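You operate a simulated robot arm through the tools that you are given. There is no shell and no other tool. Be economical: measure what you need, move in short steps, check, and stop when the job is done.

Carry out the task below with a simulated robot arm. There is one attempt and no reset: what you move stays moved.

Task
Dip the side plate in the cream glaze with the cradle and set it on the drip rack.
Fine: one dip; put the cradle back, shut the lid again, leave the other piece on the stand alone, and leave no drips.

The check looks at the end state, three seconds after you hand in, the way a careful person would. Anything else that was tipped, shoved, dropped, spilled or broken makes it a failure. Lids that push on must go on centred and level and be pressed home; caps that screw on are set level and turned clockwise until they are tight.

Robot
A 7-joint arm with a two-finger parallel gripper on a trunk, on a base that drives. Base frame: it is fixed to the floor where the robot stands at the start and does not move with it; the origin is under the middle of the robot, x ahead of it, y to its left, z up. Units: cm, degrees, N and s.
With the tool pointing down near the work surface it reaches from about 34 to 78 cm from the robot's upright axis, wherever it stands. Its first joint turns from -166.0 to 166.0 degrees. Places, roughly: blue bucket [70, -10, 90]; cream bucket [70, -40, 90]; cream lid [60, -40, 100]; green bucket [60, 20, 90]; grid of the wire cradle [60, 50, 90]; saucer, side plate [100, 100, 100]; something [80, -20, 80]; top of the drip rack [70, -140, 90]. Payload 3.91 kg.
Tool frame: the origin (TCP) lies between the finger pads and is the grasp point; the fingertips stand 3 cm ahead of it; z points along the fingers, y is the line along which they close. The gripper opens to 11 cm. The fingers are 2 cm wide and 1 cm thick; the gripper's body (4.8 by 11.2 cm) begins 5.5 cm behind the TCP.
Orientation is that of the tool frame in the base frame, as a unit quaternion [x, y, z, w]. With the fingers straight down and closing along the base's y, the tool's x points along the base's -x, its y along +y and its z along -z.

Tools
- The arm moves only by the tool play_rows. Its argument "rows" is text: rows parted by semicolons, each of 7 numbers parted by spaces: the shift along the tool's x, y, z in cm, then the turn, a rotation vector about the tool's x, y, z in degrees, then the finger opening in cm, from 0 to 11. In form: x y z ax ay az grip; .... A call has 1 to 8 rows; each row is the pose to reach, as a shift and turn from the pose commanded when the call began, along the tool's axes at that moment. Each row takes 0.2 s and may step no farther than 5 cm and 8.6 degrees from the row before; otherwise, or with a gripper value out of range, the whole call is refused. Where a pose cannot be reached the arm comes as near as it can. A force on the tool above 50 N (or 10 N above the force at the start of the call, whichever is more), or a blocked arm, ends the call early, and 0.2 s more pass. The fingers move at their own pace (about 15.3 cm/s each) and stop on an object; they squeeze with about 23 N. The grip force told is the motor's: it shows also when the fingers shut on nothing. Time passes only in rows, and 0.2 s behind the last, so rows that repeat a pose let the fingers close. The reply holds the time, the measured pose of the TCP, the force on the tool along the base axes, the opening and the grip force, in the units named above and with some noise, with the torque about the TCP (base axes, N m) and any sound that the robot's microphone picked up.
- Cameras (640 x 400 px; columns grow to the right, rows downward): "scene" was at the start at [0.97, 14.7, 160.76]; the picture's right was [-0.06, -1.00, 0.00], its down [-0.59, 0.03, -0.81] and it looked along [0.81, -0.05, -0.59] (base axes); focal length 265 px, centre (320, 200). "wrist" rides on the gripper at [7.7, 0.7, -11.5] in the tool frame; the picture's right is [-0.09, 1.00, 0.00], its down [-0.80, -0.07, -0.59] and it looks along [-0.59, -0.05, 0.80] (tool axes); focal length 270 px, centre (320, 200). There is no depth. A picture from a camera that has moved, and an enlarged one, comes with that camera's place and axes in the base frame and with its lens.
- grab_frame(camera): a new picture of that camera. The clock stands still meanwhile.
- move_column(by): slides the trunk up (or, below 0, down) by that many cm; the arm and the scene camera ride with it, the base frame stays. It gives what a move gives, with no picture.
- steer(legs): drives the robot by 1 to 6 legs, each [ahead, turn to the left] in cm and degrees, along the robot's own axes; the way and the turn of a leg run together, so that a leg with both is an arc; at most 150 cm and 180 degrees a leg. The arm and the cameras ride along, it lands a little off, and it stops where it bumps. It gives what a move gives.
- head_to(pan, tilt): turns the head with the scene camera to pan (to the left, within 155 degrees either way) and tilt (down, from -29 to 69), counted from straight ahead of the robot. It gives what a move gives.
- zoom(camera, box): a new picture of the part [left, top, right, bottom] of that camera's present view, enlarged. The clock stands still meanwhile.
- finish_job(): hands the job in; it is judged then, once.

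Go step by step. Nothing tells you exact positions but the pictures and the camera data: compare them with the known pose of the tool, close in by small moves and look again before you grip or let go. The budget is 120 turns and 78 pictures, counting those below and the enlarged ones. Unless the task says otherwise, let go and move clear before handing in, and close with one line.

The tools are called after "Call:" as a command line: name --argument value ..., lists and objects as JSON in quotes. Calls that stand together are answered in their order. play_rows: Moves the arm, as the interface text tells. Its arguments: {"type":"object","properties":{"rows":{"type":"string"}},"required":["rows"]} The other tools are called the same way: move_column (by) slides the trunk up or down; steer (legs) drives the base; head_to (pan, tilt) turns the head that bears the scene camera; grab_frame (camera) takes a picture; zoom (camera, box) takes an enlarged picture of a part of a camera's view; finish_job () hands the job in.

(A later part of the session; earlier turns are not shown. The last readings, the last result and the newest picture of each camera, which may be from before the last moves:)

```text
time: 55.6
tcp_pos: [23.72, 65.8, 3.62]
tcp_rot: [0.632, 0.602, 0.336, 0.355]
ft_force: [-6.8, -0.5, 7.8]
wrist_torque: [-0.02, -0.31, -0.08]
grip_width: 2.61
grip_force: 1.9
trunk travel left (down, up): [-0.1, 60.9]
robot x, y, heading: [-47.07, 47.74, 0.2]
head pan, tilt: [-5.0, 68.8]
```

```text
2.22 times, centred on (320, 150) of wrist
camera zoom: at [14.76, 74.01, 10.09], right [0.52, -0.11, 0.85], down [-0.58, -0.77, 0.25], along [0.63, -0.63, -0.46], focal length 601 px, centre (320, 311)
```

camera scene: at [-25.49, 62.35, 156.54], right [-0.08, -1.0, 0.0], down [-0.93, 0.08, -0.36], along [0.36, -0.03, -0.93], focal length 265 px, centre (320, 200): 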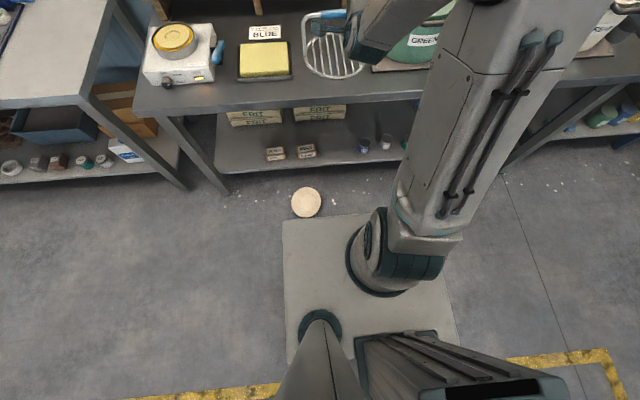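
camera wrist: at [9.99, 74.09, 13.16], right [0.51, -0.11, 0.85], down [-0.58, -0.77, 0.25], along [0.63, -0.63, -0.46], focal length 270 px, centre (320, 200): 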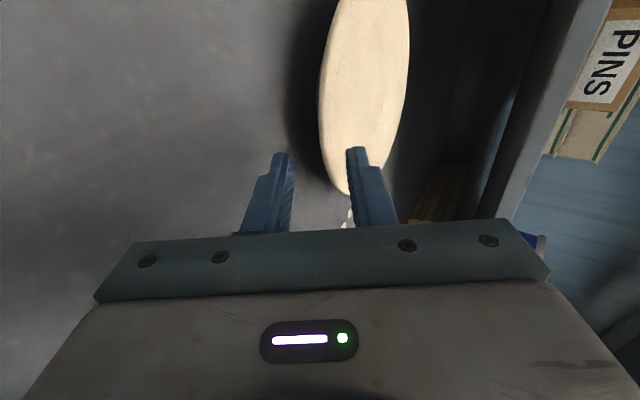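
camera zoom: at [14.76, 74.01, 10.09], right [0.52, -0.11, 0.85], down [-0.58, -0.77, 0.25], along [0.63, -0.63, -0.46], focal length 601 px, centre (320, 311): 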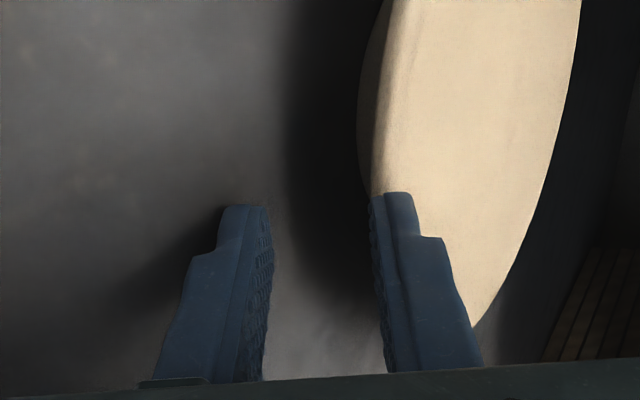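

The upper finger met the rim and nudged the plate forward about 2.5 cm: the rim is a little higher (≈3.2). I back off, raise and open wider before re-entering.

Call:
play_rows --rows "0 -0.1 -1.5 0 0 0 2.8; 0 -0.5 -2.8 0 0 0 3.5; 0 -0.4 -2.6 0 0 0 3.5"

Call:
zoom --camera "wrist" --box '[200, 0, 460, 240]'

```text
time: 56.4
tcp_pos: [21.42, 65.89, 4.6]
tcp_rot: [0.632, 0.602, 0.335, 0.355]
ft_force: [0.4, -0.1, 0.5]
wrist_torque: [0.04, -0.01, -0.03]
grip_width: 3.53
grip_force: 0.0
trunk travel left (down, up): [-0.1, 60.9]
robot x, y, heading: [-47.33, 47.73, 0.2]
head pan, tilt: [-5.0, 68.8]
```

```text
1.67 times, centred on (330, 120) of wrist
camera zoom: at [12.27, 74.09, 11.08], right [0.52, -0.11, 0.85], down [-0.58, -0.77, 0.25], along [0.63, -0.63, -0.46], focal length 450 px, centre (303, 333)
```

zoom: 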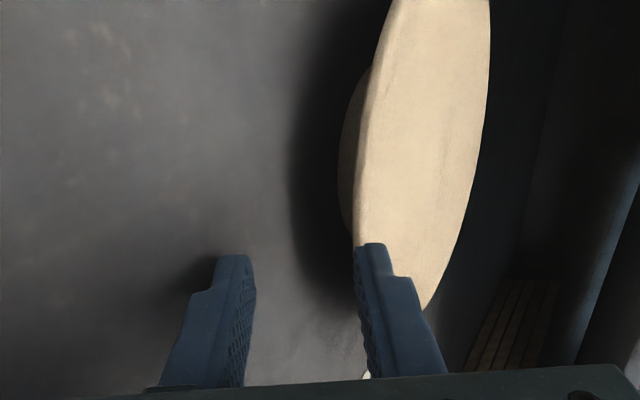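

The rim's near edge is now at x≈28.6. I re-enter horizontally with the wider opening.

Call:
play_rows --rows "0 1.55 2.56 0 0 0 3.5; 0 2.41 4.37 0 0 0 3.5; 0 2.8 5.3 0 0 0 3.5; 0 3.03 5.98 0 0 0 3.5"

Call:
zoom --camera "wrist" --box '[200, 0, 460, 240]'

```text
time: 57.4
tcp_pos: [28.04, 65.5, 4.08]
tcp_rot: [0.633, 0.602, 0.335, 0.354]
ft_force: [0.7, 0.0, -0.4]
wrist_torque: [0.01, -0.05, 0.0]
grip_width: 3.5
grip_force: 0.1
trunk travel left (down, up): [-0.1, 60.9]
robot x, y, heading: [-47.26, 47.71, 0.1]
head pan, tilt: [-5.0, 68.8]
```

```text
1.67 times, centred on (330, 120) of wrist
camera zoom: at [18.96, 73.8, 10.55], right [0.52, -0.11, 0.85], down [-0.58, -0.77, 0.25], along [0.63, -0.63, -0.46], focal length 450 px, centre (303, 333)
```

zoom: 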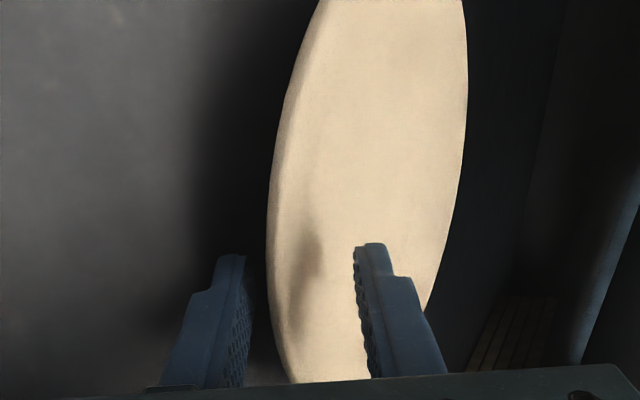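

The fingers straddle the rim well. I go in 0.6 cm more, then close gently.

Call:
play_rows --rows "0 0.31 0.5 0 0 0 3.5; 0 0.31 0.5 0 0 0 2.4; 0 0.2 0.5 0 0 0 1.6; 0 0 0.5 0 0 0 1; 0 0 0.5 0 0 0 0; 0 0 0.5 0 0 0 0; 0 0 0.5 0 0 0 0"

Call:
zoom --camera "wrist" --box '[200, 0, 460, 240]'

```text
time: 59.0
tcp_pos: [28.58, 65.49, 3.87]
tcp_rot: [0.632, 0.601, 0.336, 0.356]
ft_force: [4.9, 0.5, 5.5]
wrist_torque: [0.06, -1.04, 0.08]
grip_width: 1.19
grip_force: 22.9
trunk travel left (down, up): [-0.1, 60.9]
robot x, y, heading: [-47.0, 47.8, -0.0]
head pan, tilt: [-5.0, 68.8]
```

```text
1.67 times, centred on (330, 120) of wrist
camera zoom: at [19.49, 73.78, 10.36], right [0.51, -0.11, 0.85], down [-0.58, -0.77, 0.25], along [0.63, -0.63, -0.46], focal length 450 px, centre (303, 333)
```

zoom: 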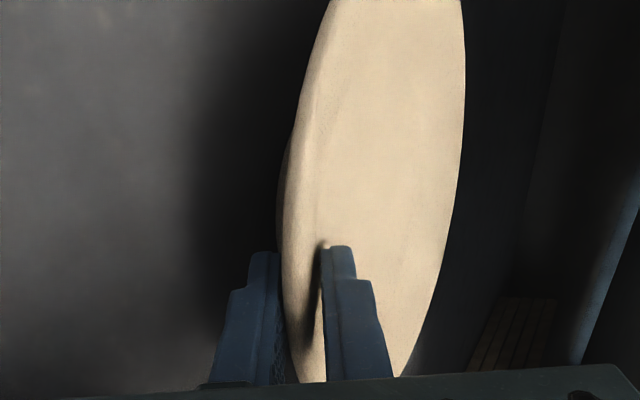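

A deeper grip this time. I lift with the trunk slowly, first 4 cm.

Call:
move_column --by 4

Call:
zoom --camera "wrist" --box '[200, 0, 460, 240]'

```text
time: 59.9
tcp_pos: [28.45, 65.58, 7.75]
tcp_rot: [0.632, 0.602, 0.334, 0.354]
ft_force: [0.6, 0.1, -2.9]
wrist_torque: [0.0, 0.3, 0.0]
grip_width: 0.91
grip_force: 22.8
trunk travel left (down, up): [-4.1, 56.9]
robot x, y, heading: [-47.56, 48.04, 0.0]
head pan, tilt: [-5.0, 68.8]
```

```text
1.67 times, centred on (330, 120) of wrist
camera zoom: at [19.36, 73.8, 14.18], right [0.52, -0.11, 0.85], down [-0.58, -0.77, 0.25], along [0.63, -0.63, -0.47], focal length 450 px, centre (303, 333)
```

zoom: 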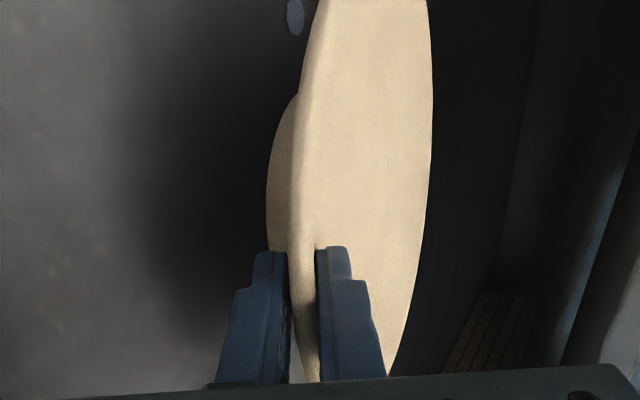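

Held well. I back the robot away from the bench before raising the trunk.

Call:
steer --legs '[[-18, 0]]'

Call:
move_column --by 20

Call:
move_column --by 36

Call:
grab_frame --camera "wrist"

```text
time: 61.4
tcp_pos: [10.3, 65.52, 7.69]
tcp_rot: [0.633, 0.601, 0.335, 0.354]
ft_force: [-0.6, -1.2, -3.5]
wrist_torque: [0.02, 0.3, -0.01]
grip_width: 0.89
grip_force: 23.5
trunk travel left (down, up): [-4.1, 56.9]
robot x, y, heading: [-65.31, 47.89, -0.1]
head pan, tilt: [-5.0, 68.8]
```

```text
time: 63.5
tcp_pos: [10.32, 65.45, 27.62]
tcp_rot: [0.632, 0.602, 0.335, 0.355]
ft_force: [0.0, 0.3, -3.1]
wrist_torque: [0.03, 0.32, -0.01]
grip_width: 0.89
grip_force: 23.1
trunk travel left (down, up): [-24.1, 36.9]
robot x, y, heading: [-65.62, 47.85, 0.1]
head pan, tilt: [-5.0, 68.8]
```

```text
time: 67.0
tcp_pos: [10.35, 65.53, 63.69]
tcp_rot: [0.633, 0.602, 0.334, 0.354]
ft_force: [0.4, 0.0, -3.7]
wrist_torque: [0.01, 0.28, 0.0]
grip_width: 0.87
grip_force: 23.2
trunk travel left (down, up): [-60.1, 0.9]
robot x, y, heading: [-65.36, 48.41, 0.1]
head pan, tilt: [-5.0, 68.8]
```

```text
35 pictures are left
camera wrist: at [1.32, 73.7, 70.23], right [0.52, -0.11, 0.85], down [-0.58, -0.77, 0.25], along [0.63, -0.63, -0.46], focal length 270 px, centre (320, 200)
```

wrist: 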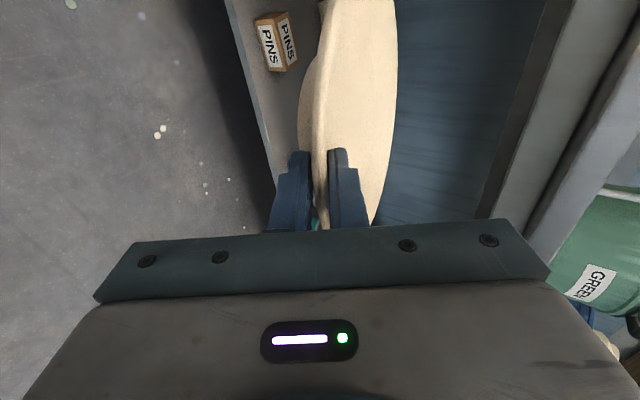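

Stable. Now I raise the arm gently with ramped small steps while shifting toward the cradle's y.

Call:
play_rows --rows "-0.3 0.6 -0.36 0 0 0 0; -0.84 1.7 -1.03 0 0 0 0; -1.7 3.4 -2.07 0 0 0 0; -2.65 5.36 -3.25 0 0 0 0; -3.6 7.33 -4.44 0 0 0 0; -4.5 9.1 -5.5 0 0 0 0; -5.1 10.3 -6.23 0 0 0 0; -5.4 10.94 -6.63 0 0 0 0"

Call:
play_rows --rows "-0.3 0.6 -0.36 0 0 0 0; -0.84 1.7 -1.03 0 0 0 0; -1.7 3.4 -2.07 0 0 0 0; -2.65 5.36 -3.25 0 0 0 0; -3.6 7.33 -4.44 0 0 0 0; -4.5 9.1 -5.5 0 0 0 0; -5.1 10.3 -6.23 0 0 0 0; -5.4 10.94 -6.63 0 0 0 0"

Call:
play_rows --rows "-0.3 0.6 -0.36 0 0 0 0; -0.84 1.7 -1.03 0 0 0 0; -1.7 3.4 -2.07 0 0 0 0; -2.65 5.36 -3.25 0 0 0 0; -3.6 7.33 -4.44 0 0 0 0; -4.5 9.1 -5.5 0 0 0 0; -5.1 10.3 -6.23 0 0 0 0; -5.4 10.94 -6.63 0 0 0 0"

Call:
grab_frame --camera "wrist"

```text
time: 68.8
tcp_pos: [10.0, 60.22, 76.58]
tcp_rot: [0.633, 0.602, 0.335, 0.354]
ft_force: [-0.7, 0.0, -4.0]
wrist_torque: [0.04, 0.34, 0.0]
grip_width: 0.87
grip_force: 22.9
trunk travel left (down, up): [-60.1, 0.9]
robot x, y, heading: [-65.51, 47.63, 0.1]
head pan, tilt: [-5.0, 68.8]
```

```text
time: 70.7
tcp_pos: [9.98, 54.74, 89.17]
tcp_rot: [0.633, 0.601, 0.335, 0.355]
ft_force: [0.0, 0.0, -3.5]
wrist_torque: [0.03, 0.32, 0.01]
grip_width: 0.86
grip_force: 23.5
trunk travel left (down, up): [-60.1, 0.9]
robot x, y, heading: [-65.37, 48.06, 0.1]
head pan, tilt: [-5.0, 68.8]
```

```text
time: 72.5
tcp_pos: [9.71, 49.31, 102.15]
tcp_rot: [0.634, 0.601, 0.334, 0.355]
ft_force: [-0.1, -0.6, -3.4]
wrist_torque: [0.02, 0.29, -0.01]
grip_width: 0.87
grip_force: 22.6
trunk travel left (down, up): [-60.1, 0.9]
robot x, y, heading: [-65.38, 48.11, 0.2]
head pan, tilt: [-5.0, 68.8]
```

```text
34 pictures are left
camera wrist: at [0.72, 57.54, 108.6], right [0.52, -0.11, 0.85], down [-0.58, -0.77, 0.25], along [0.63, -0.63, -0.46], focal length 270 px, centre (320, 200)
```

wrist: 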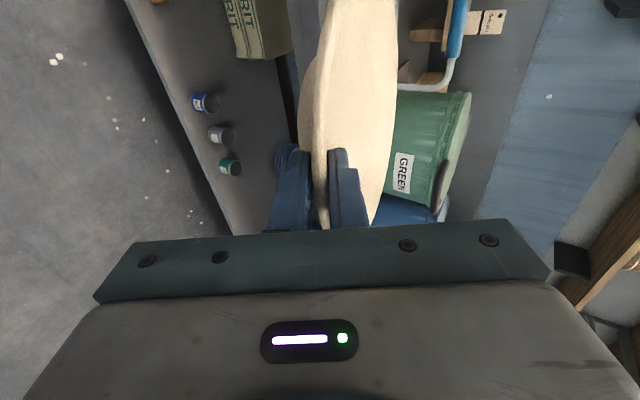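

Stable. I drive forward 21 cm so that the plate is just short of the cradle, and then look from both cameras.

Call:
steer --legs '[[21, 0]]'

Call:
head_to --pan -8 --tilt 45

Call:
grab_frame --camera "scene"

Call:
grab_frame --camera "wrist"

```text
time: 74.1
tcp_pos: [30.85, 49.93, 102.06]
tcp_rot: [0.631, 0.603, 0.336, 0.354]
ft_force: [0.0, 0.5, -4.5]
wrist_torque: [0.0, 0.26, -0.01]
grip_width: 0.85
grip_force: 23.2
trunk travel left (down, up): [-60.1, 0.9]
robot x, y, heading: [-44.77, 47.84, 0.6]
head pan, tilt: [-5.0, 68.8]
```

```text
time: 75.0
tcp_pos: [30.79, 49.9, 102.03]
tcp_rot: [0.631, 0.603, 0.336, 0.353]
ft_force: [0.0, 0.1, -4.3]
wrist_torque: [0.03, 0.28, -0.01]
grip_width: 0.88
grip_force: 23.3
trunk travel left (down, up): [-60.1, 0.9]
robot x, y, heading: [-44.17, 48.25, 0.3]
head pan, tilt: [-8.0, 45.0]
```

```text
33 pictures are left
camera scene: at [-44.07, 61.7, 162.01], right [-0.13, -0.99, 0.0], down [-0.7, 0.09, -0.71], along [0.7, -0.09, -0.71], focal length 265 px, centre (320, 200)
```

scene: 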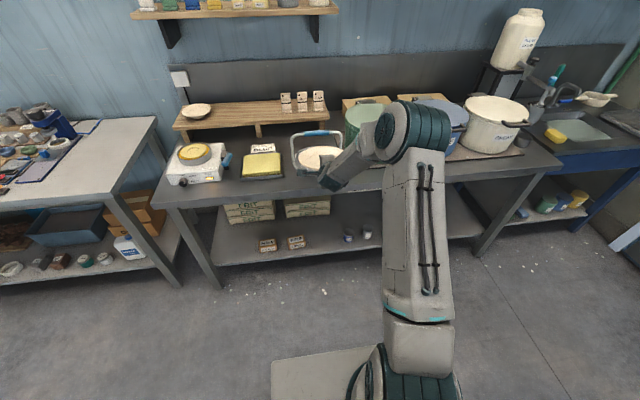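

```text
32 pictures are left
camera wrist: at [21.71, 58.05, 108.59], right [0.52, -0.11, 0.85], down [-0.58, -0.77, 0.25], along [0.63, -0.62, -0.46], focal length 270 px, centre (320, 200)
```

wrist: 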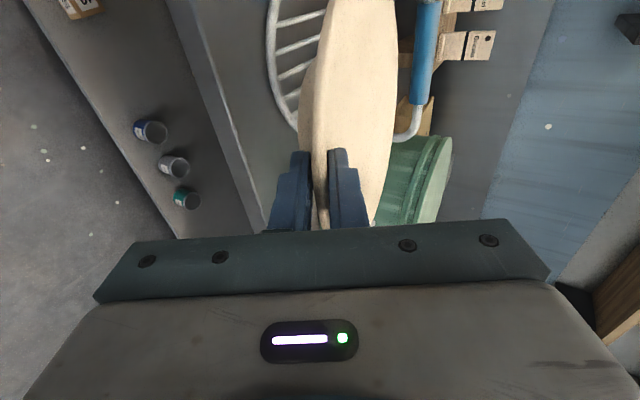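

I zoom the scene view on the plate and cradle.

Call:
zoom --camera "scene" --box '[260, 110, 400, 210]'

```text
4.00 times, centred on (330, 160) of scene
camera zoom: at [-44.07, 61.7, 162.01], right [-0.13, -0.99, 0.0], down [-0.7, 0.09, -0.71], along [0.7, -0.09, -0.71], focal length 1059 px, centre (280, 360)
```

zoom: 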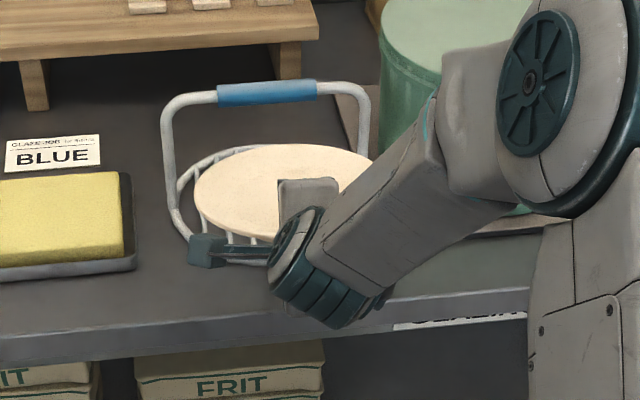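

The plate hangs nearly level, centred near (40.2, 49.8), rim z≈100–102; the cradle centre is y≈49.4 and the handle's underside ≈97.5. I shift 0.4 cm right, lower 8 cm by trunk, then drive forward under the handle.

Call:
play_rows --rows "-0.2 0 0 0 0 0 0; -0.4 0 0 0 0 0 0"

Call:
move_column --by -8

Call:
steer --legs '[[9, 0]]'

Call:
zoom --camera "scene" --box '[260, 110, 400, 210]'

Call:
grab_frame --camera "wrist"

```text
time: 75.6
tcp_pos: [30.74, 49.48, 102.13]
tcp_rot: [0.631, 0.603, 0.336, 0.354]
ft_force: [1.4, 0.2, -3.4]
wrist_torque: [0.01, 0.29, -0.02]
grip_width: 0.88
grip_force: 23.1
trunk travel left (down, up): [-60.1, 0.9]
robot x, y, heading: [-44.31, 47.86, 0.5]
head pan, tilt: [-8.0, 45.0]
```

```text
time: 76.7
tcp_pos: [30.88, 49.52, 94.14]
tcp_rot: [0.63, 0.604, 0.336, 0.353]
ft_force: [0.1, 0.2, -2.9]
wrist_torque: [-0.02, 0.29, 0.0]
grip_width: 0.87
grip_force: 23.4
trunk travel left (down, up): [-52.1, 8.9]
robot x, y, heading: [-44.04, 47.79, 0.5]
head pan, tilt: [-8.0, 45.0]
```

```text
time: 77.8
tcp_pos: [39.62, 49.7, 94.14]
tcp_rot: [0.631, 0.604, 0.336, 0.352]
ft_force: [0.3, -0.7, -2.6]
wrist_torque: [-0.02, 0.26, 0.0]
grip_width: 0.89
grip_force: 22.7
trunk travel left (down, up): [-52.1, 8.9]
robot x, y, heading: [-35.44, 48.11, 0.7]
head pan, tilt: [-8.0, 45.0]
```

```text
4.00 times, centred on (330, 160) of scene
camera zoom: at [-35.13, 61.77, 154.01], right [-0.13, -0.99, 0.0], down [-0.7, 0.09, -0.71], along [0.7, -0.09, -0.71], focal length 1059 px, centre (280, 360)
```

zoom: 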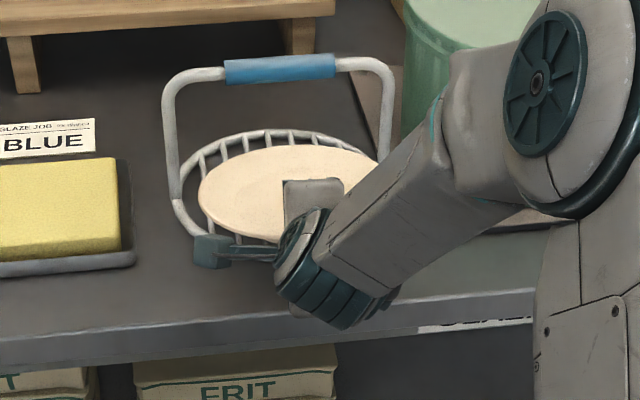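

```text
29 pictures are left
camera wrist: at [30.58, 57.84, 100.55], right [0.52, -0.11, 0.85], down [-0.58, -0.78, 0.25], along [0.63, -0.62, -0.46], focal length 270 px, centre (320, 200)
```

wrist: 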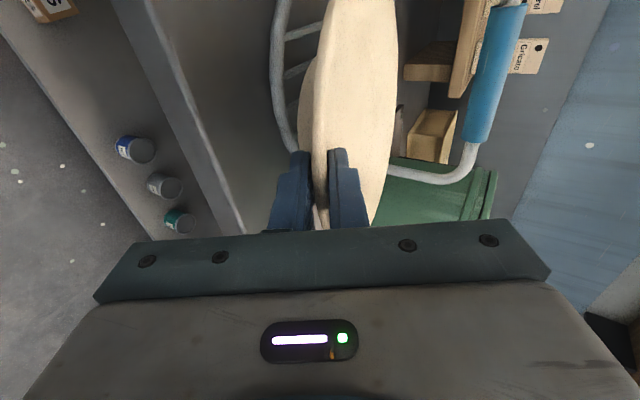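

Alignment is good (plate y 49.5, cradle 49.6), so I drive the last 9 cm under the handle.

Call:
steer --legs '[[9.3, -0.4]]'

Call:
zoom --camera "scene" --box '[260, 110, 400, 210]'

```text
time: 79.0
tcp_pos: [48.89, 49.27, 94.02]
tcp_rot: [0.632, 0.603, 0.335, 0.353]
ft_force: [0.5, -0.2, -4.9]
wrist_torque: [0.01, 0.32, -0.03]
grip_width: 0.9
grip_force: 22.8
trunk travel left (down, up): [-52.1, 8.9]
robot x, y, heading: [-26.1, 47.99, 0.5]
head pan, tilt: [-8.0, 45.0]
```

```text
4.00 times, centred on (330, 160) of scene
camera zoom: at [-25.91, 61.82, 154.01], right [-0.14, -0.99, 0.0], down [-0.7, 0.1, -0.71], along [0.7, -0.1, -0.71], focal length 1059 px, centre (280, 360)
```

zoom: 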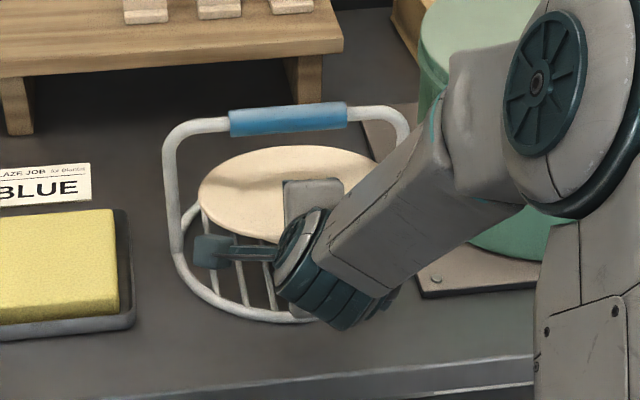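

The plate is under the handle and over the grid. I lower by trunk in small steps until it touches.

Call:
move_column --by -2.5

Call:
move_column --by -0.7

Call:
move_column --by -0.5

Call:
move_column --by -0.5

```text
time: 79.7
tcp_pos: [48.72, 49.31, 91.48]
tcp_rot: [0.632, 0.603, 0.335, 0.354]
ft_force: [0.8, -0.6, -3.7]
wrist_torque: [0.0, 0.33, 0.02]
grip_width: 0.88
grip_force: 22.6
trunk travel left (down, up): [-49.6, 11.4]
robot x, y, heading: [-26.5, 47.98, 0.1]
head pan, tilt: [-8.0, 45.0]
```

```text
time: 80.2
tcp_pos: [48.87, 49.39, 90.86]
tcp_rot: [0.632, 0.603, 0.335, 0.354]
ft_force: [0.0, -0.2, -3.9]
wrist_torque: [-0.02, 0.29, 0.02]
grip_width: 0.9
grip_force: 23.3
trunk travel left (down, up): [-48.9, 12.1]
robot x, y, heading: [-26.0, 48.41, 0.6]
head pan, tilt: [-8.0, 45.0]
```

```text
time: 80.8
tcp_pos: [48.69, 49.42, 90.24]
tcp_rot: [0.631, 0.602, 0.336, 0.355]
ft_force: [-0.5, 0.2, -3.0]
wrist_torque: [-0.02, 0.21, -0.03]
grip_width: 0.86
grip_force: 23.2
trunk travel left (down, up): [-48.4, 12.6]
robot x, y, heading: [-26.1, 48.06, 0.2]
head pan, tilt: [-8.0, 45.0]
```

```text
time: 81.3
tcp_pos: [48.68, 49.39, 90.12]
tcp_rot: [0.631, 0.603, 0.335, 0.355]
ft_force: [-0.7, -0.5, 4.3]
wrist_torque: [0.06, -0.66, 0.04]
grip_width: 0.87
grip_force: 23.5
trunk travel left (down, up): [-47.9, 13.1]
robot x, y, heading: [-26.43, 47.92, 0.3]
head pan, tilt: [-8.0, 45.0]
```

Contact. I loosen the fingers slightly and ease the near side down before opening fully.

Call:
play_rows --rows "0 0 0 0 0 0 1.1; 0 0 0 0 0 0 1.3; 0 -0.2 0.1 0 0 0 1.5; 0 -0.5 0.3 0 0 0 1.7; 0 -0.8 0.5 0 0 0 2; 0 -0.8 0.5 0 0 0 2.4; 0 -0.8 0.5 0 0 0 2.8; 0 -0.8 0.5 0 0 0 2.8"

Call:
zoom --camera "wrist" --box '[180, 0, 500, 240]'

```text
time: 83.1
tcp_pos: [48.76, 49.27, 88.97]
tcp_rot: [0.631, 0.602, 0.336, 0.355]
ft_force: [0.4, -0.7, -0.2]
wrist_torque: [-0.03, 0.01, -0.03]
grip_width: 2.81
grip_force: 0.1
trunk travel left (down, up): [-47.9, 13.1]
robot x, y, heading: [-26.24, 48.19, 0.4]
head pan, tilt: [-8.0, 45.0]
```

```text
1.67 times, centred on (340, 120) of wrist
camera zoom: at [39.65, 57.51, 95.46], right [0.52, -0.11, 0.85], down [-0.58, -0.77, 0.25], along [0.63, -0.62, -0.46], focal length 450 px, centre (287, 333)
```

zoom: 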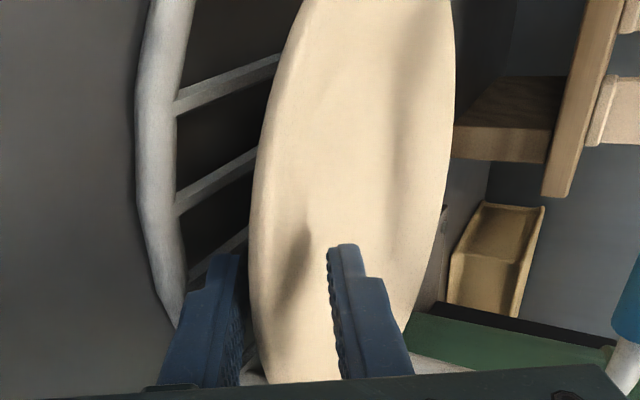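

The plate rests freely on the grid. I retract along the tool axis and check the result.

Call:
play_rows --rows "0 0 -1 0 0 0 2.8; 0 0 -2.5 0 0 0 2.8; 0 0 -4.5 0 0 0 2.8; 0 0 -8 0 0 0 2.8; 0 0 -12 0 0 0 2.8; 0 4 -14 0 0 0 5; 0 8 -16 4 0 0 5; 0 12 -18 8 0 0 5"

Call:
zoom --camera "wrist" --box '[120, 0, 520, 240]'

```text
time: 84.9
tcp_pos: [40.39, 49.27, 106.75]
tcp_rot: [0.668, 0.621, 0.295, 0.284]
ft_force: [-1.0, -3.2, 1.6]
wrist_torque: [0.17, 0.08, 0.2]
grip_width: 5.01
grip_force: 0.0
trunk travel left (down, up): [-47.9, 13.1]
robot x, y, heading: [-25.94, 47.97, -0.0]
head pan, tilt: [-8.0, 45.0]
```

```text
1.60 times, centred on (320, 120) of wrist
camera zoom: at [32.61, 57.12, 115.12], right [0.65, -0.15, 0.74], down [-0.54, -0.79, 0.31], along [0.53, -0.6, -0.6], focal length 432 px, centre (320, 328)
```

zoom: 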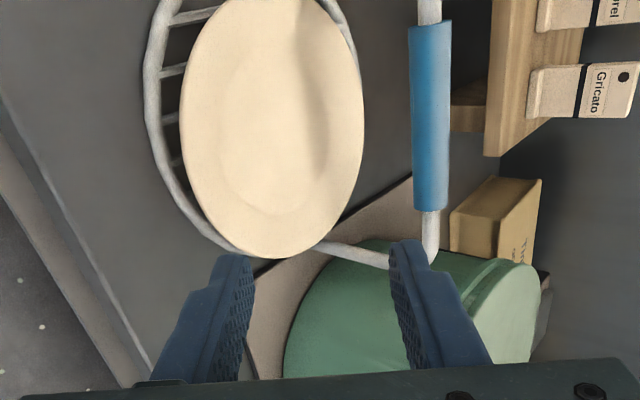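

The plate sits flat on the grid. A small side force shows, so I pause to re-read it.

Call:
play_rows --rows "0 0 0 0 0 0 5"

Call:
zoom --camera "scene" --box '[240, 90, 400, 210]'

```text
time: 85.3
tcp_pos: [39.93, 49.83, 108.75]
tcp_rot: [0.655, 0.624, 0.293, 0.309]
ft_force: [-0.2, -0.7, 0.6]
wrist_torque: [-0.01, 0.02, 0.04]
grip_width: 5.01
grip_force: 0.0
trunk travel left (down, up): [-47.9, 13.1]
robot x, y, heading: [-26.14, 48.08, 0.5]
head pan, tilt: [-8.0, 45.0]
```

```text
3.33 times, centred on (320, 150) of scene
camera zoom: at [-26.02, 61.73, 149.83], right [-0.14, -0.99, 0.0], down [-0.7, 0.1, -0.71], along [0.7, -0.1, -0.71], focal length 882 px, centre (320, 367)
```

zoom: 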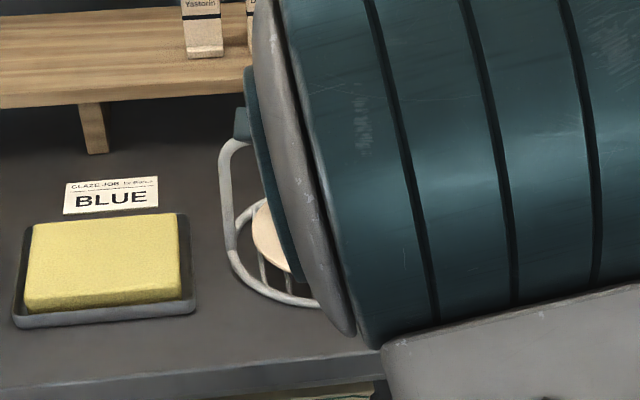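

The transient is gone; the plate is in the cradle. Next the lid: I raise the trunk and drive across to the cream bucket.

Call:
move_column --by 12.9

Call:
steer --legs '[[0, -90], [87, 0], [0, 90], [14, 0]]'

Call:
head_to --pan -14 --tilt 38

Call:
grab_frame --camera "wrist"

Call:
grab_frame --camera "scene"

```text
time: 86.9
tcp_pos: [39.98, 49.87, 121.51]
tcp_rot: [0.655, 0.624, 0.293, 0.309]
ft_force: [-0.5, 0.4, -1.0]
wrist_torque: [0.01, 0.0, -0.05]
grip_width: 5.06
grip_force: 0.1
trunk travel left (down, up): [-60.8, 0.2]
robot x, y, heading: [-26.16, 48.12, 0.4]
head pan, tilt: [-8.0, 45.0]
```

```text
time: 100.1
tcp_pos: [52.09, -35.55, 121.5]
tcp_rot: [0.653, 0.626, 0.294, 0.308]
ft_force: [0.4, -0.1, -0.9]
wrist_torque: [-0.01, 0.01, -0.02]
grip_width: 5.02
grip_force: 0.1
trunk travel left (down, up): [-60.8, 0.2]
robot x, y, heading: [-14.4, -37.77, 0.5]
head pan, tilt: [-8.0, 45.0]
```

```text
time: 100.8
tcp_pos: [52.21, -35.48, 121.52]
tcp_rot: [0.653, 0.626, 0.295, 0.309]
ft_force: [-0.7, 0.6, -0.5]
wrist_torque: [-0.01, 0.0, -0.01]
grip_width: 4.97
grip_force: 0.0
trunk travel left (down, up): [-60.8, 0.2]
robot x, y, heading: [-13.92, -38.27, 0.5]
head pan, tilt: [-14.0, 38.0]
```

```text
24 pictures are left
camera wrist: at [44.06, -27.49, 129.26], right [0.63, -0.11, 0.77], down [-0.54, -0.78, 0.33], along [0.56, -0.62, -0.55], focal length 270 px, centre (320, 200)
```

wrist: 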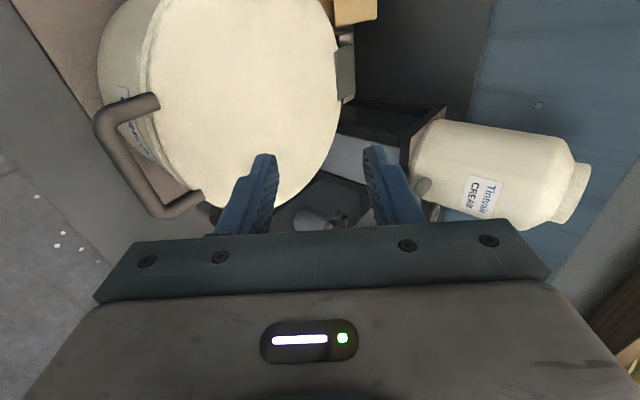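

```text
23 pictures are left
camera scene: at [-13.61, -24.88, 163.74], right [-0.23, -0.97, 0.0], down [-0.6, 0.14, -0.79], along [0.77, -0.18, -0.62], focal length 265 px, centre (320, 200)
```

scene: 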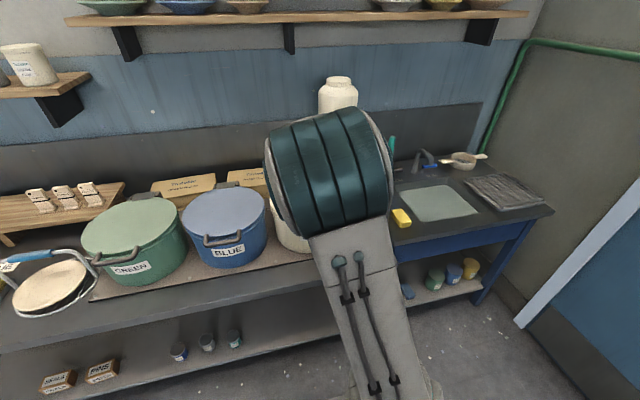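

The lid bar is at about (48.3, -39.3, 101.9), along y. I bring the open fingers to just in front of it, to straddle it above and below.

Call:
play_rows --rows "-1.3 -3 -1.5 0 0 0 4; -2.2 -7 -1.2 0 0 0 4; -3 -11 0.5 0 0 0 4; -3.6 -14.5 2.5 0 0 0 4; -4 -17.5 4.5 0 0 0 4"

Call:
grab_frame --camera "wrist"

```text
time: 102.0
tcp_pos: [44.04, -39.64, 105.24]
tcp_rot: [0.654, 0.626, 0.295, 0.307]
ft_force: [0.5, -0.2, 0.4]
wrist_torque: [0.03, -0.01, 0.02]
grip_width: 3.99
grip_force: 0.1
trunk travel left (down, up): [-60.8, 0.2]
robot x, y, heading: [-13.94, -37.57, 0.2]
head pan, tilt: [-14.0, 38.0]
```

```text
22 pictures are left
camera wrist: at [36.05, -31.4, 112.93], right [0.63, -0.12, 0.77], down [-0.54, -0.78, 0.32], along [0.56, -0.62, -0.55], focal length 270 px, centre (320, 200)
```

wrist: 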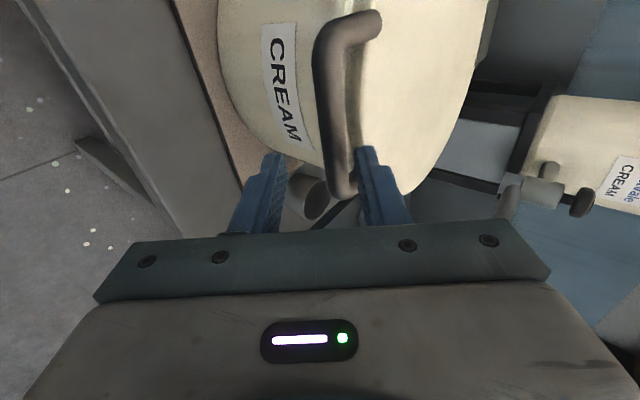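

The bar lies between the finger planes, slightly toward the upper finger. I correct and advance so that it sits inside, then narrow the fingers to a loose cage.

Call:
play_rows --rows "0.8 0.7 0 0 0 0 4; 0.8 0.7 2 0 0 0 4; 0.8 0.7 3.8 0 0 0 4; 0.8 0.7 3.8 0 0 0 2.6; 0.8 0.7 3.8 0 0 0 2.6"

Call:
zoom --camera "wrist" --box '[200, 0, 460, 240]'

```text
time: 103.2
tcp_pos: [47.58, -38.53, 103.46]
tcp_rot: [0.653, 0.625, 0.295, 0.31]
ft_force: [-5.3, 0.8, 16.0]
wrist_torque: [-0.03, -0.55, 0.04]
grip_width: 3.02
grip_force: 4.6
trunk travel left (down, up): [-60.8, 0.2]
robot x, y, heading: [-14.2, -38.04, 0.8]
head pan, tilt: [-14.0, 38.0]
```

```text
1.67 times, centred on (330, 120) of wrist
camera zoom: at [39.4, -30.46, 111.24], right [0.63, -0.11, 0.77], down [-0.54, -0.78, 0.33], along [0.56, -0.62, -0.55], focal length 450 px, centre (303, 333)
```

zoom: 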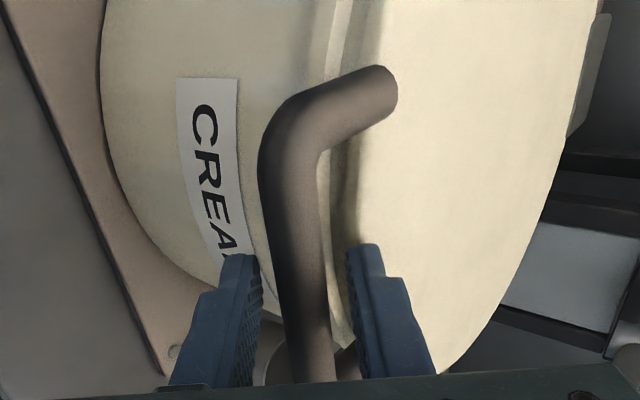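

The upper fingertip touches the lid, but the lower finger is under the bar. I begin raising the lid along its arc about the rear hinge, to roughly 20°.

Call:
play_rows --rows "0.8 1 3 0 0 0 3; 0 2.8 -1.79 1.75 0 0 3; 0 5.08 -3.28 3.5 0 0 3; 0 7.47 -4.47 5.25 0 0 3; 0 9.9 -5.69 7 0 0 3"

Call:
zoom --camera "wrist" --box '[160, 0, 480, 240]'

```text
refused: row 2 steps farther than a row can; nothing moved
```

```text
1.67 times, centred on (320, 120) of wrist
camera zoom: at [39.4, -30.46, 111.24], right [0.63, -0.11, 0.77], down [-0.54, -0.78, 0.33], along [0.56, -0.62, -0.55], focal length 450 px, centre (320, 333)
```

zoom: 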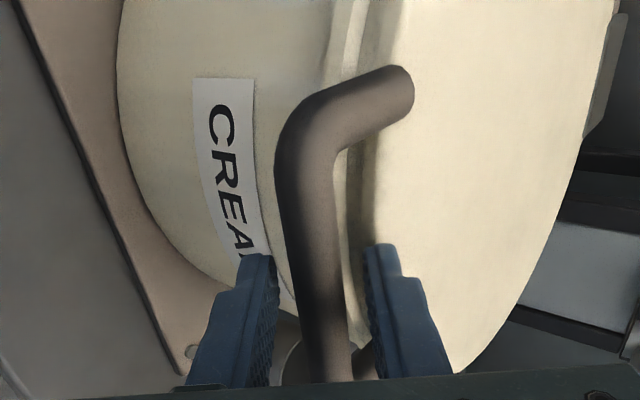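

That first row was a slip on my side (and was refused); I resend the arc without it.

Call:
play_rows --rows "0 1.4 -0.9 0.8 0 0 3; 0 2.8 -1.79 1.75 0 0 3; 0 5.08 -3.28 3.5 0 0 3; 0 7.47 -4.47 5.25 0 0 3; 0 9.9 -5.69 7 0 0 3"

Call:
zoom --camera "wrist" --box '[160, 0, 480, 240]'

```text
time: 104.4
tcp_pos: [49.62, -38.53, 114.83]
tcp_rot: [0.67, 0.643, 0.256, 0.268]
ft_force: [-0.4, 0.2, 0.9]
wrist_torque: [0.02, 0.0, 0.01]
grip_width: 3.01
grip_force: 0.0
trunk travel left (down, up): [-60.8, 0.2]
robot x, y, heading: [-14.23, -37.5, 0.6]
head pan, tilt: [-14.0, 38.0]
```

```text
1.67 times, centred on (320, 120) of wrist
camera zoom: at [42.55, -30.53, 123.47], right [0.72, -0.12, 0.69], down [-0.49, -0.78, 0.38], along [0.49, -0.61, -0.62], focal length 450 px, centre (320, 333)
```

zoom: 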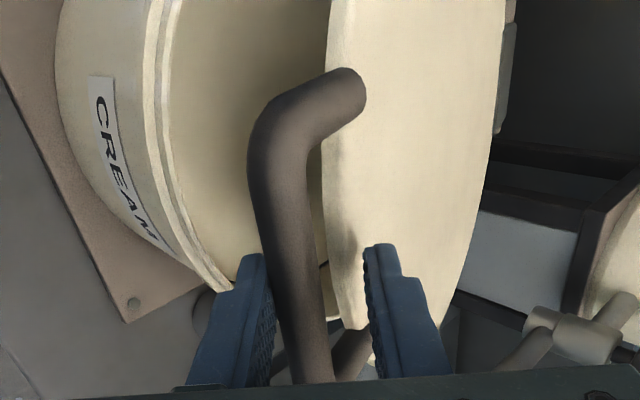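

The lid follows smoothly. I continue the arc toward 60°.

Call:
play_rows --rows "0 2.48 -1.16 1.75 0 0 3; 0 5 -2.08 3.5 0 0 3; 0 7.67 -2.85 5.25 0 0 3; 0 10.27 -3.41 7 0 0 3; 0 12.95 -3.62 8.75 0 0 3; 0 15.63 -3.7 10.5 0 0 3; 0 18.5 -3.49 12.25 0 0 3; 0 21.1 -3.06 14 0 0 3"

Call:
grab_frame --camera "wrist"

```text
time: 106.2
tcp_pos: [62.97, -39.17, 131.27]
tcp_rot: [0.7, 0.668, 0.174, 0.183]
ft_force: [0.2, 0.5, 0.8]
wrist_torque: [0.0, 0.01, -0.03]
grip_width: 3.0
grip_force: 0.0
trunk travel left (down, up): [-60.8, 0.2]
robot x, y, heading: [-14.32, -38.18, 0.3]
head pan, tilt: [-14.0, 38.0]
```

```text
18 pictures are left
camera wrist: at [58.3, -31.2, 141.4], right [0.86, -0.13, 0.49], down [-0.39, -0.78, 0.49], along [0.32, -0.61, -0.73], focal length 270 px, centre (320, 200)
```

wrist: 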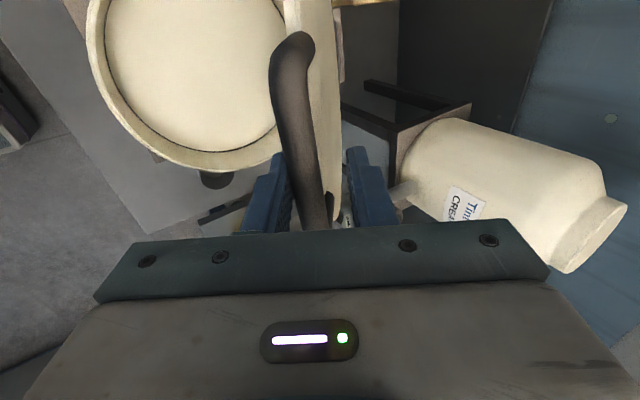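

The lid is at about 60° and the glaze surface is visible. I take it to about 70° with the arm and then push it past vertical by driving forward.

Call:
play_rows --rows "0 1.4 0.1 0.9 0 0 3; 0 2.68 0.14 1.75 0 0 3; 0 5.36 0.27 3.5 0 0 3; 0 7.24 -0.62 5 0 0 3"

Call:
steer --legs '[[8, 0]]'

Call:
grab_frame --camera "wrist"

```text
time: 107.2
tcp_pos: [65.07, -39.07, 132.81]
tcp_rot: [0.705, 0.675, 0.15, 0.157]
ft_force: [0.3, -0.3, -0.9]
wrist_torque: [0.03, 0.0, -0.01]
grip_width: 2.98
grip_force: 0.1
out of reach, approached as far as the arm can: row 3, 4
trunk travel left (down, up): [-60.8, 0.2]
robot x, y, heading: [-14.23, -37.94, 0.5]
head pan, tilt: [-14.0, 38.0]
```

```text
time: 108.2
tcp_pos: [72.9, -38.8, 132.83]
tcp_rot: [0.705, 0.675, 0.149, 0.157]
ft_force: [0.2, 0.4, -0.7]
wrist_torque: [-0.01, 0.01, 0.0]
grip_width: 3.0
grip_force: 0.0
trunk travel left (down, up): [-60.8, 0.2]
robot x, y, heading: [-6.07, -37.64, 0.6]
head pan, tilt: [-14.0, 38.0]
```

```text
17 pictures are left
camera wrist: at [69.0, -30.92, 143.35], right [0.9, -0.13, 0.42], down [-0.35, -0.79, 0.51], along [0.27, -0.61, -0.75], focal length 270 px, centre (320, 200)
```

wrist: 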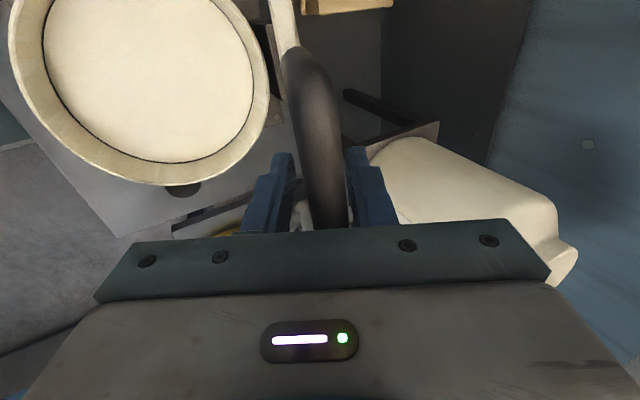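

Still free of force, with the lid near 80°. I drive on to take it past vertical.

Call:
steer --legs '[[9, 0]]'

Call:
grab_frame --camera "wrist"

```text
time: 109.3
tcp_pos: [81.37, -38.76, 133.42]
tcp_rot: [0.704, 0.675, 0.153, 0.16]
ft_force: [-8.3, -1.4, 28.6]
wrist_torque: [-0.5, 2.69, 0.78]
grip_width: 4.24
grip_force: 45.0
trunk travel left (down, up): [-60.8, 0.2]
robot x, y, heading: [2.56, -37.48, 0.6]
head pan, tilt: [-14.0, 38.0]
```

```text
16 pictures are left
camera wrist: at [77.36, -30.79, 143.88], right [0.89, -0.12, 0.43], down [-0.35, -0.79, 0.51], along [0.27, -0.61, -0.75], focal length 270 px, centre (320, 200)
```

wrist: 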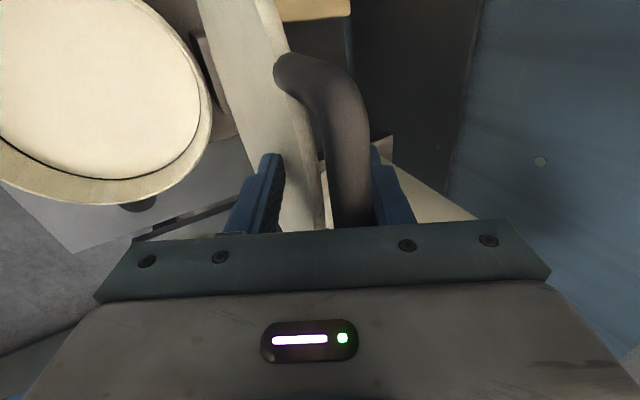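

The fingers are wedged between the bar and the lid edge with the lid past vertical. I open and withdraw upward along the tool.

Call:
play_rows --rows "0 0 0 0 0 0 6.5; 0 0 0 0 0 0 6.5; 0 0 -2 0 0 0 6.5; 0 0 -5 0 0 0 6.5; 0 0 -8 0 0 0 6.5"

Call:
grab_frame --camera "wrist"

```text
time: 110.5
tcp_pos: [77.35, -38.13, 140.15]
tcp_rot: [0.704, 0.675, 0.151, 0.16]
ft_force: [-0.2, 0.0, 0.6]
wrist_torque: [0.01, 0.01, 0.01]
grip_width: 6.49
grip_force: 0.1
out of reach, approached as far as the arm can: row 4, 5
trunk travel left (down, up): [-60.8, 0.2]
robot x, y, heading: [3.06, -37.64, 0.8]
head pan, tilt: [-14.0, 38.0]
```

```text
15 pictures are left
camera wrist: at [73.33, -30.11, 150.57], right [0.9, -0.12, 0.43], down [-0.35, -0.78, 0.51], along [0.27, -0.61, -0.75], focal length 270 px, centre (320, 200)
```

wrist: 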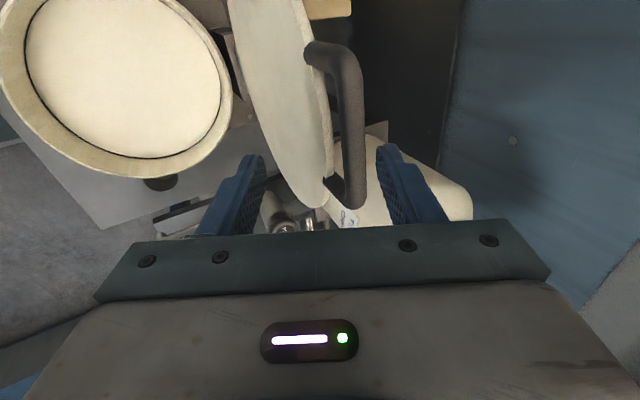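

The lid stays open past vertical. Now I drive back to the cradle with the arm high (tool then gets pitched down to take the handle).

Call:
steer --legs '[[-45, -0.8], [0, 90], [87, 0], [0, -90], [23, 0]]'

Call:
play_rows --rows "0 0 0 5 0 0 6.5; 0 0 0 10 0 0 6.5; 0 0 0 15 0 0 6.5; 0 0 0 20 0 0 6.5; 0 0 0 25.5 0 0 6.5"

Call:
move_column --by -24

Call:
grab_frame --camera "wrist"

```text
time: 126.6
tcp_pos: [53.26, 49.65, 139.82]
tcp_rot: [0.703, 0.676, 0.15, 0.159]
ft_force: [-0.2, -0.5, 0.5]
wrist_torque: [-0.02, 0.04, -0.01]
grip_width: 6.51
grip_force: 0.1
trunk travel left (down, up): [-60.8, 0.2]
robot x, y, heading: [-21.67, 50.0, 0.8]
head pan, tilt: [-14.0, 38.0]
```

```text
time: 127.8
tcp_pos: [46.16, 51.68, 134.82]
tcp_rot: [0.721, 0.693, -0.004, -0.001]
ft_force: [0.5, 1.1, -1.0]
wrist_torque: [-0.13, 0.04, -0.02]
grip_width: 6.52
grip_force: 0.0
out of reach, approached as far as the arm can: row 1, 2, 3, 4, 5
trunk travel left (down, up): [-60.8, 0.2]
robot x, y, heading: [-21.57, 50.11, 0.7]
head pan, tilt: [-14.0, 38.0]
```

```text
time: 130.3
tcp_pos: [46.12, 51.26, 111.04]
tcp_rot: [0.721, 0.693, -0.003, 0.0]
ft_force: [0.0, -0.1, 0.2]
wrist_torque: [0.0, -0.01, -0.01]
grip_width: 6.49
grip_force: 0.1
trunk travel left (down, up): [-36.8, 24.2]
robot x, y, heading: [-21.41, 50.11, 0.6]
head pan, tilt: [-14.0, 38.0]
```

```text
14 pictures are left
camera wrist: at [47.01, 59.08, 122.37], right [0.99, -0.13, 0.0], down [-0.1, -0.8, 0.6], along [-0.08, -0.59, -0.8], focal length 270 px, centre (320, 200)
```

wrist: 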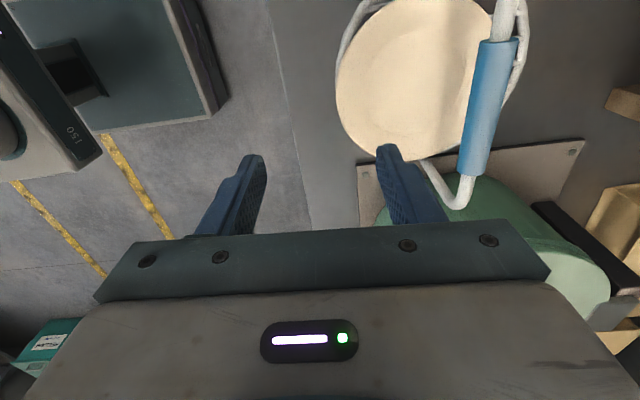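

The handle's centre is at (60.0, 49.4, 99). I drive forward under the arm's current height, correct y and yaw, and check from above.

Call:
steer --legs '[[13.8, -0.5]]'

Call:
play_rows --rows "-0.9 0 0 0 0 -2 5; -1.9 0 0 0 0 -4 5"

Call:
move_column --by -5

Call:
grab_frame --camera "wrist"

```text
time: 131.6
tcp_pos: [59.75, 50.68, 110.98]
tcp_rot: [0.725, 0.689, -0.002, 0.0]
ft_force: [-0.3, 0.6, -0.5]
wrist_torque: [-0.01, 0.0, 0.0]
grip_width: 6.49
grip_force: 0.1
trunk travel left (down, up): [-36.8, 24.2]
robot x, y, heading: [-8.15, 50.35, -0.0]
head pan, tilt: [-14.0, 38.0]
```

```text
time: 132.2
tcp_pos: [59.5, 48.83, 110.95]
tcp_rot: [0.7, 0.714, -0.002, 0.0]
ft_force: [0.0, -0.1, 0.2]
wrist_torque: [0.01, 0.01, 0.0]
grip_width: 4.99
grip_force: 0.1
trunk travel left (down, up): [-36.8, 24.2]
robot x, y, heading: [-7.95, 50.44, 0.0]
head pan, tilt: [-14.0, 38.0]
```

```text
time: 133.1
tcp_pos: [59.65, 49.02, 106.06]
tcp_rot: [0.7, 0.714, -0.002, 0.0]
ft_force: [0.3, -0.8, 0.6]
wrist_torque: [0.01, -0.01, 0.0]
grip_width: 5.03
grip_force: 0.0
trunk travel left (down, up): [-31.8, 29.2]
robot x, y, heading: [-7.88, 50.27, 0.2]
head pan, tilt: [-14.0, 38.0]
```

```text
13 pictures are left
camera wrist: at [60.16, 56.64, 117.38], right [1.0, -0.07, 0.0], down [-0.05, -0.8, 0.6], along [-0.04, -0.6, -0.8], focal length 270 px, centre (320, 200)
```

wrist: 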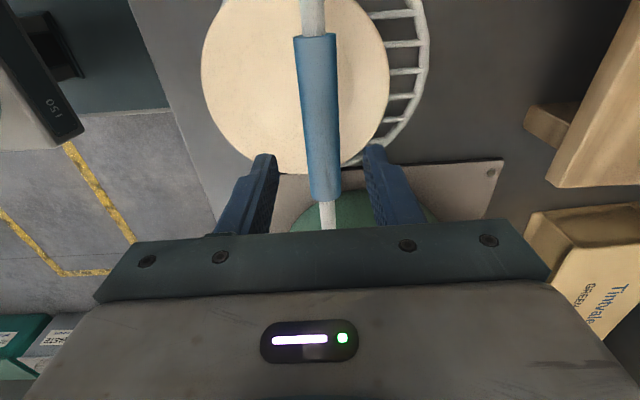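

The bar is centred between the fingers and the plate lies within the ring. I lower 5.7 cm and grip.

Call:
move_column --by -5.7

Call:
play_rows --rows "0 0 0 0 0 0 3.5; 0 0 0 0 0 0 2; 0 0 0 0 0 0 0; 0 0 0 0 0 0 0; 0 0 0 0 0 0 0"

Call:
move_column --by 2

Call:
grab_frame --camera "wrist"

```text
time: 134.1
tcp_pos: [59.65, 48.88, 100.32]
tcp_rot: [0.7, 0.714, -0.003, 0.0]
ft_force: [0.3, 0.0, -0.1]
wrist_torque: [0.03, -0.02, -0.04]
grip_width: 5.0
grip_force: 0.0
trunk travel left (down, up): [-26.1, 34.9]
robot x, y, heading: [-8.15, 50.09, -0.0]
head pan, tilt: [-14.0, 38.0]
```

```text
time: 135.3
tcp_pos: [59.72, 48.84, 100.36]
tcp_rot: [0.7, 0.714, -0.002, 0.001]
ft_force: [2.1, -0.2, 2.3]
wrist_torque: [-0.03, -0.03, -0.21]
grip_width: 2.43
grip_force: 23.0
trunk travel left (down, up): [-26.1, 34.9]
robot x, y, heading: [-8.15, 50.36, -0.2]
head pan, tilt: [-14.0, 38.0]
```

```text
time: 135.9
tcp_pos: [59.7, 48.87, 102.31]
tcp_rot: [0.7, 0.714, -0.003, -0.001]
ft_force: [-0.4, -0.3, -6.6]
wrist_torque: [0.01, -0.09, 0.0]
grip_width: 2.44
grip_force: 23.3
trunk travel left (down, up): [-28.1, 32.9]
robot x, y, heading: [-7.69, 49.98, 0.1]
head pan, tilt: [-14.0, 38.0]
```

```text
12 pictures are left
camera wrist: at [60.24, 56.64, 113.59], right [1.0, -0.07, -0.01], down [-0.05, -0.8, 0.6], along [-0.05, -0.6, -0.8], focal length 270 px, centre (320, 200)
```

wrist: 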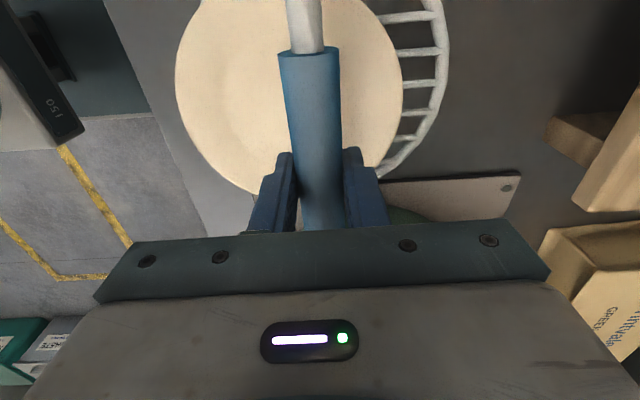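

Lifted cleanly (6.6 N). The home pose of the grip is TCP (59.7, 48.9, 100.35). I raise the trunk, back off and drive over to line up with the cream bucket.

Call:
move_column --by 32.5

Call:
steer --legs '[[-35, 0], [0, -90], [87, 0], [0, 90]]'

```text
time: 139.1
tcp_pos: [59.67, 48.94, 134.8]
tcp_rot: [0.7, 0.714, -0.002, -0.001]
ft_force: [-0.6, 0.6, -6.8]
wrist_torque: [-0.04, -0.07, -0.01]
grip_width: 2.42
grip_force: 23.3
trunk travel left (down, up): [-60.6, 0.4]
robot x, y, heading: [-7.76, 50.54, 0.1]
head pan, tilt: [-14.0, 38.0]
```

```text
time: 153.1
tcp_pos: [27.83, -34.2, 134.75]
tcp_rot: [0.691, 0.723, -0.003, -0.001]
ft_force: [-0.7, 0.6, -7.4]
wrist_torque: [0.01, -0.03, -0.02]
grip_width: 2.45
grip_force: 22.9
trunk travel left (down, up): [-60.6, 0.4]
robot x, y, heading: [-39.92, -34.83, 1.5]
head pan, tilt: [-14.0, 38.0]
```

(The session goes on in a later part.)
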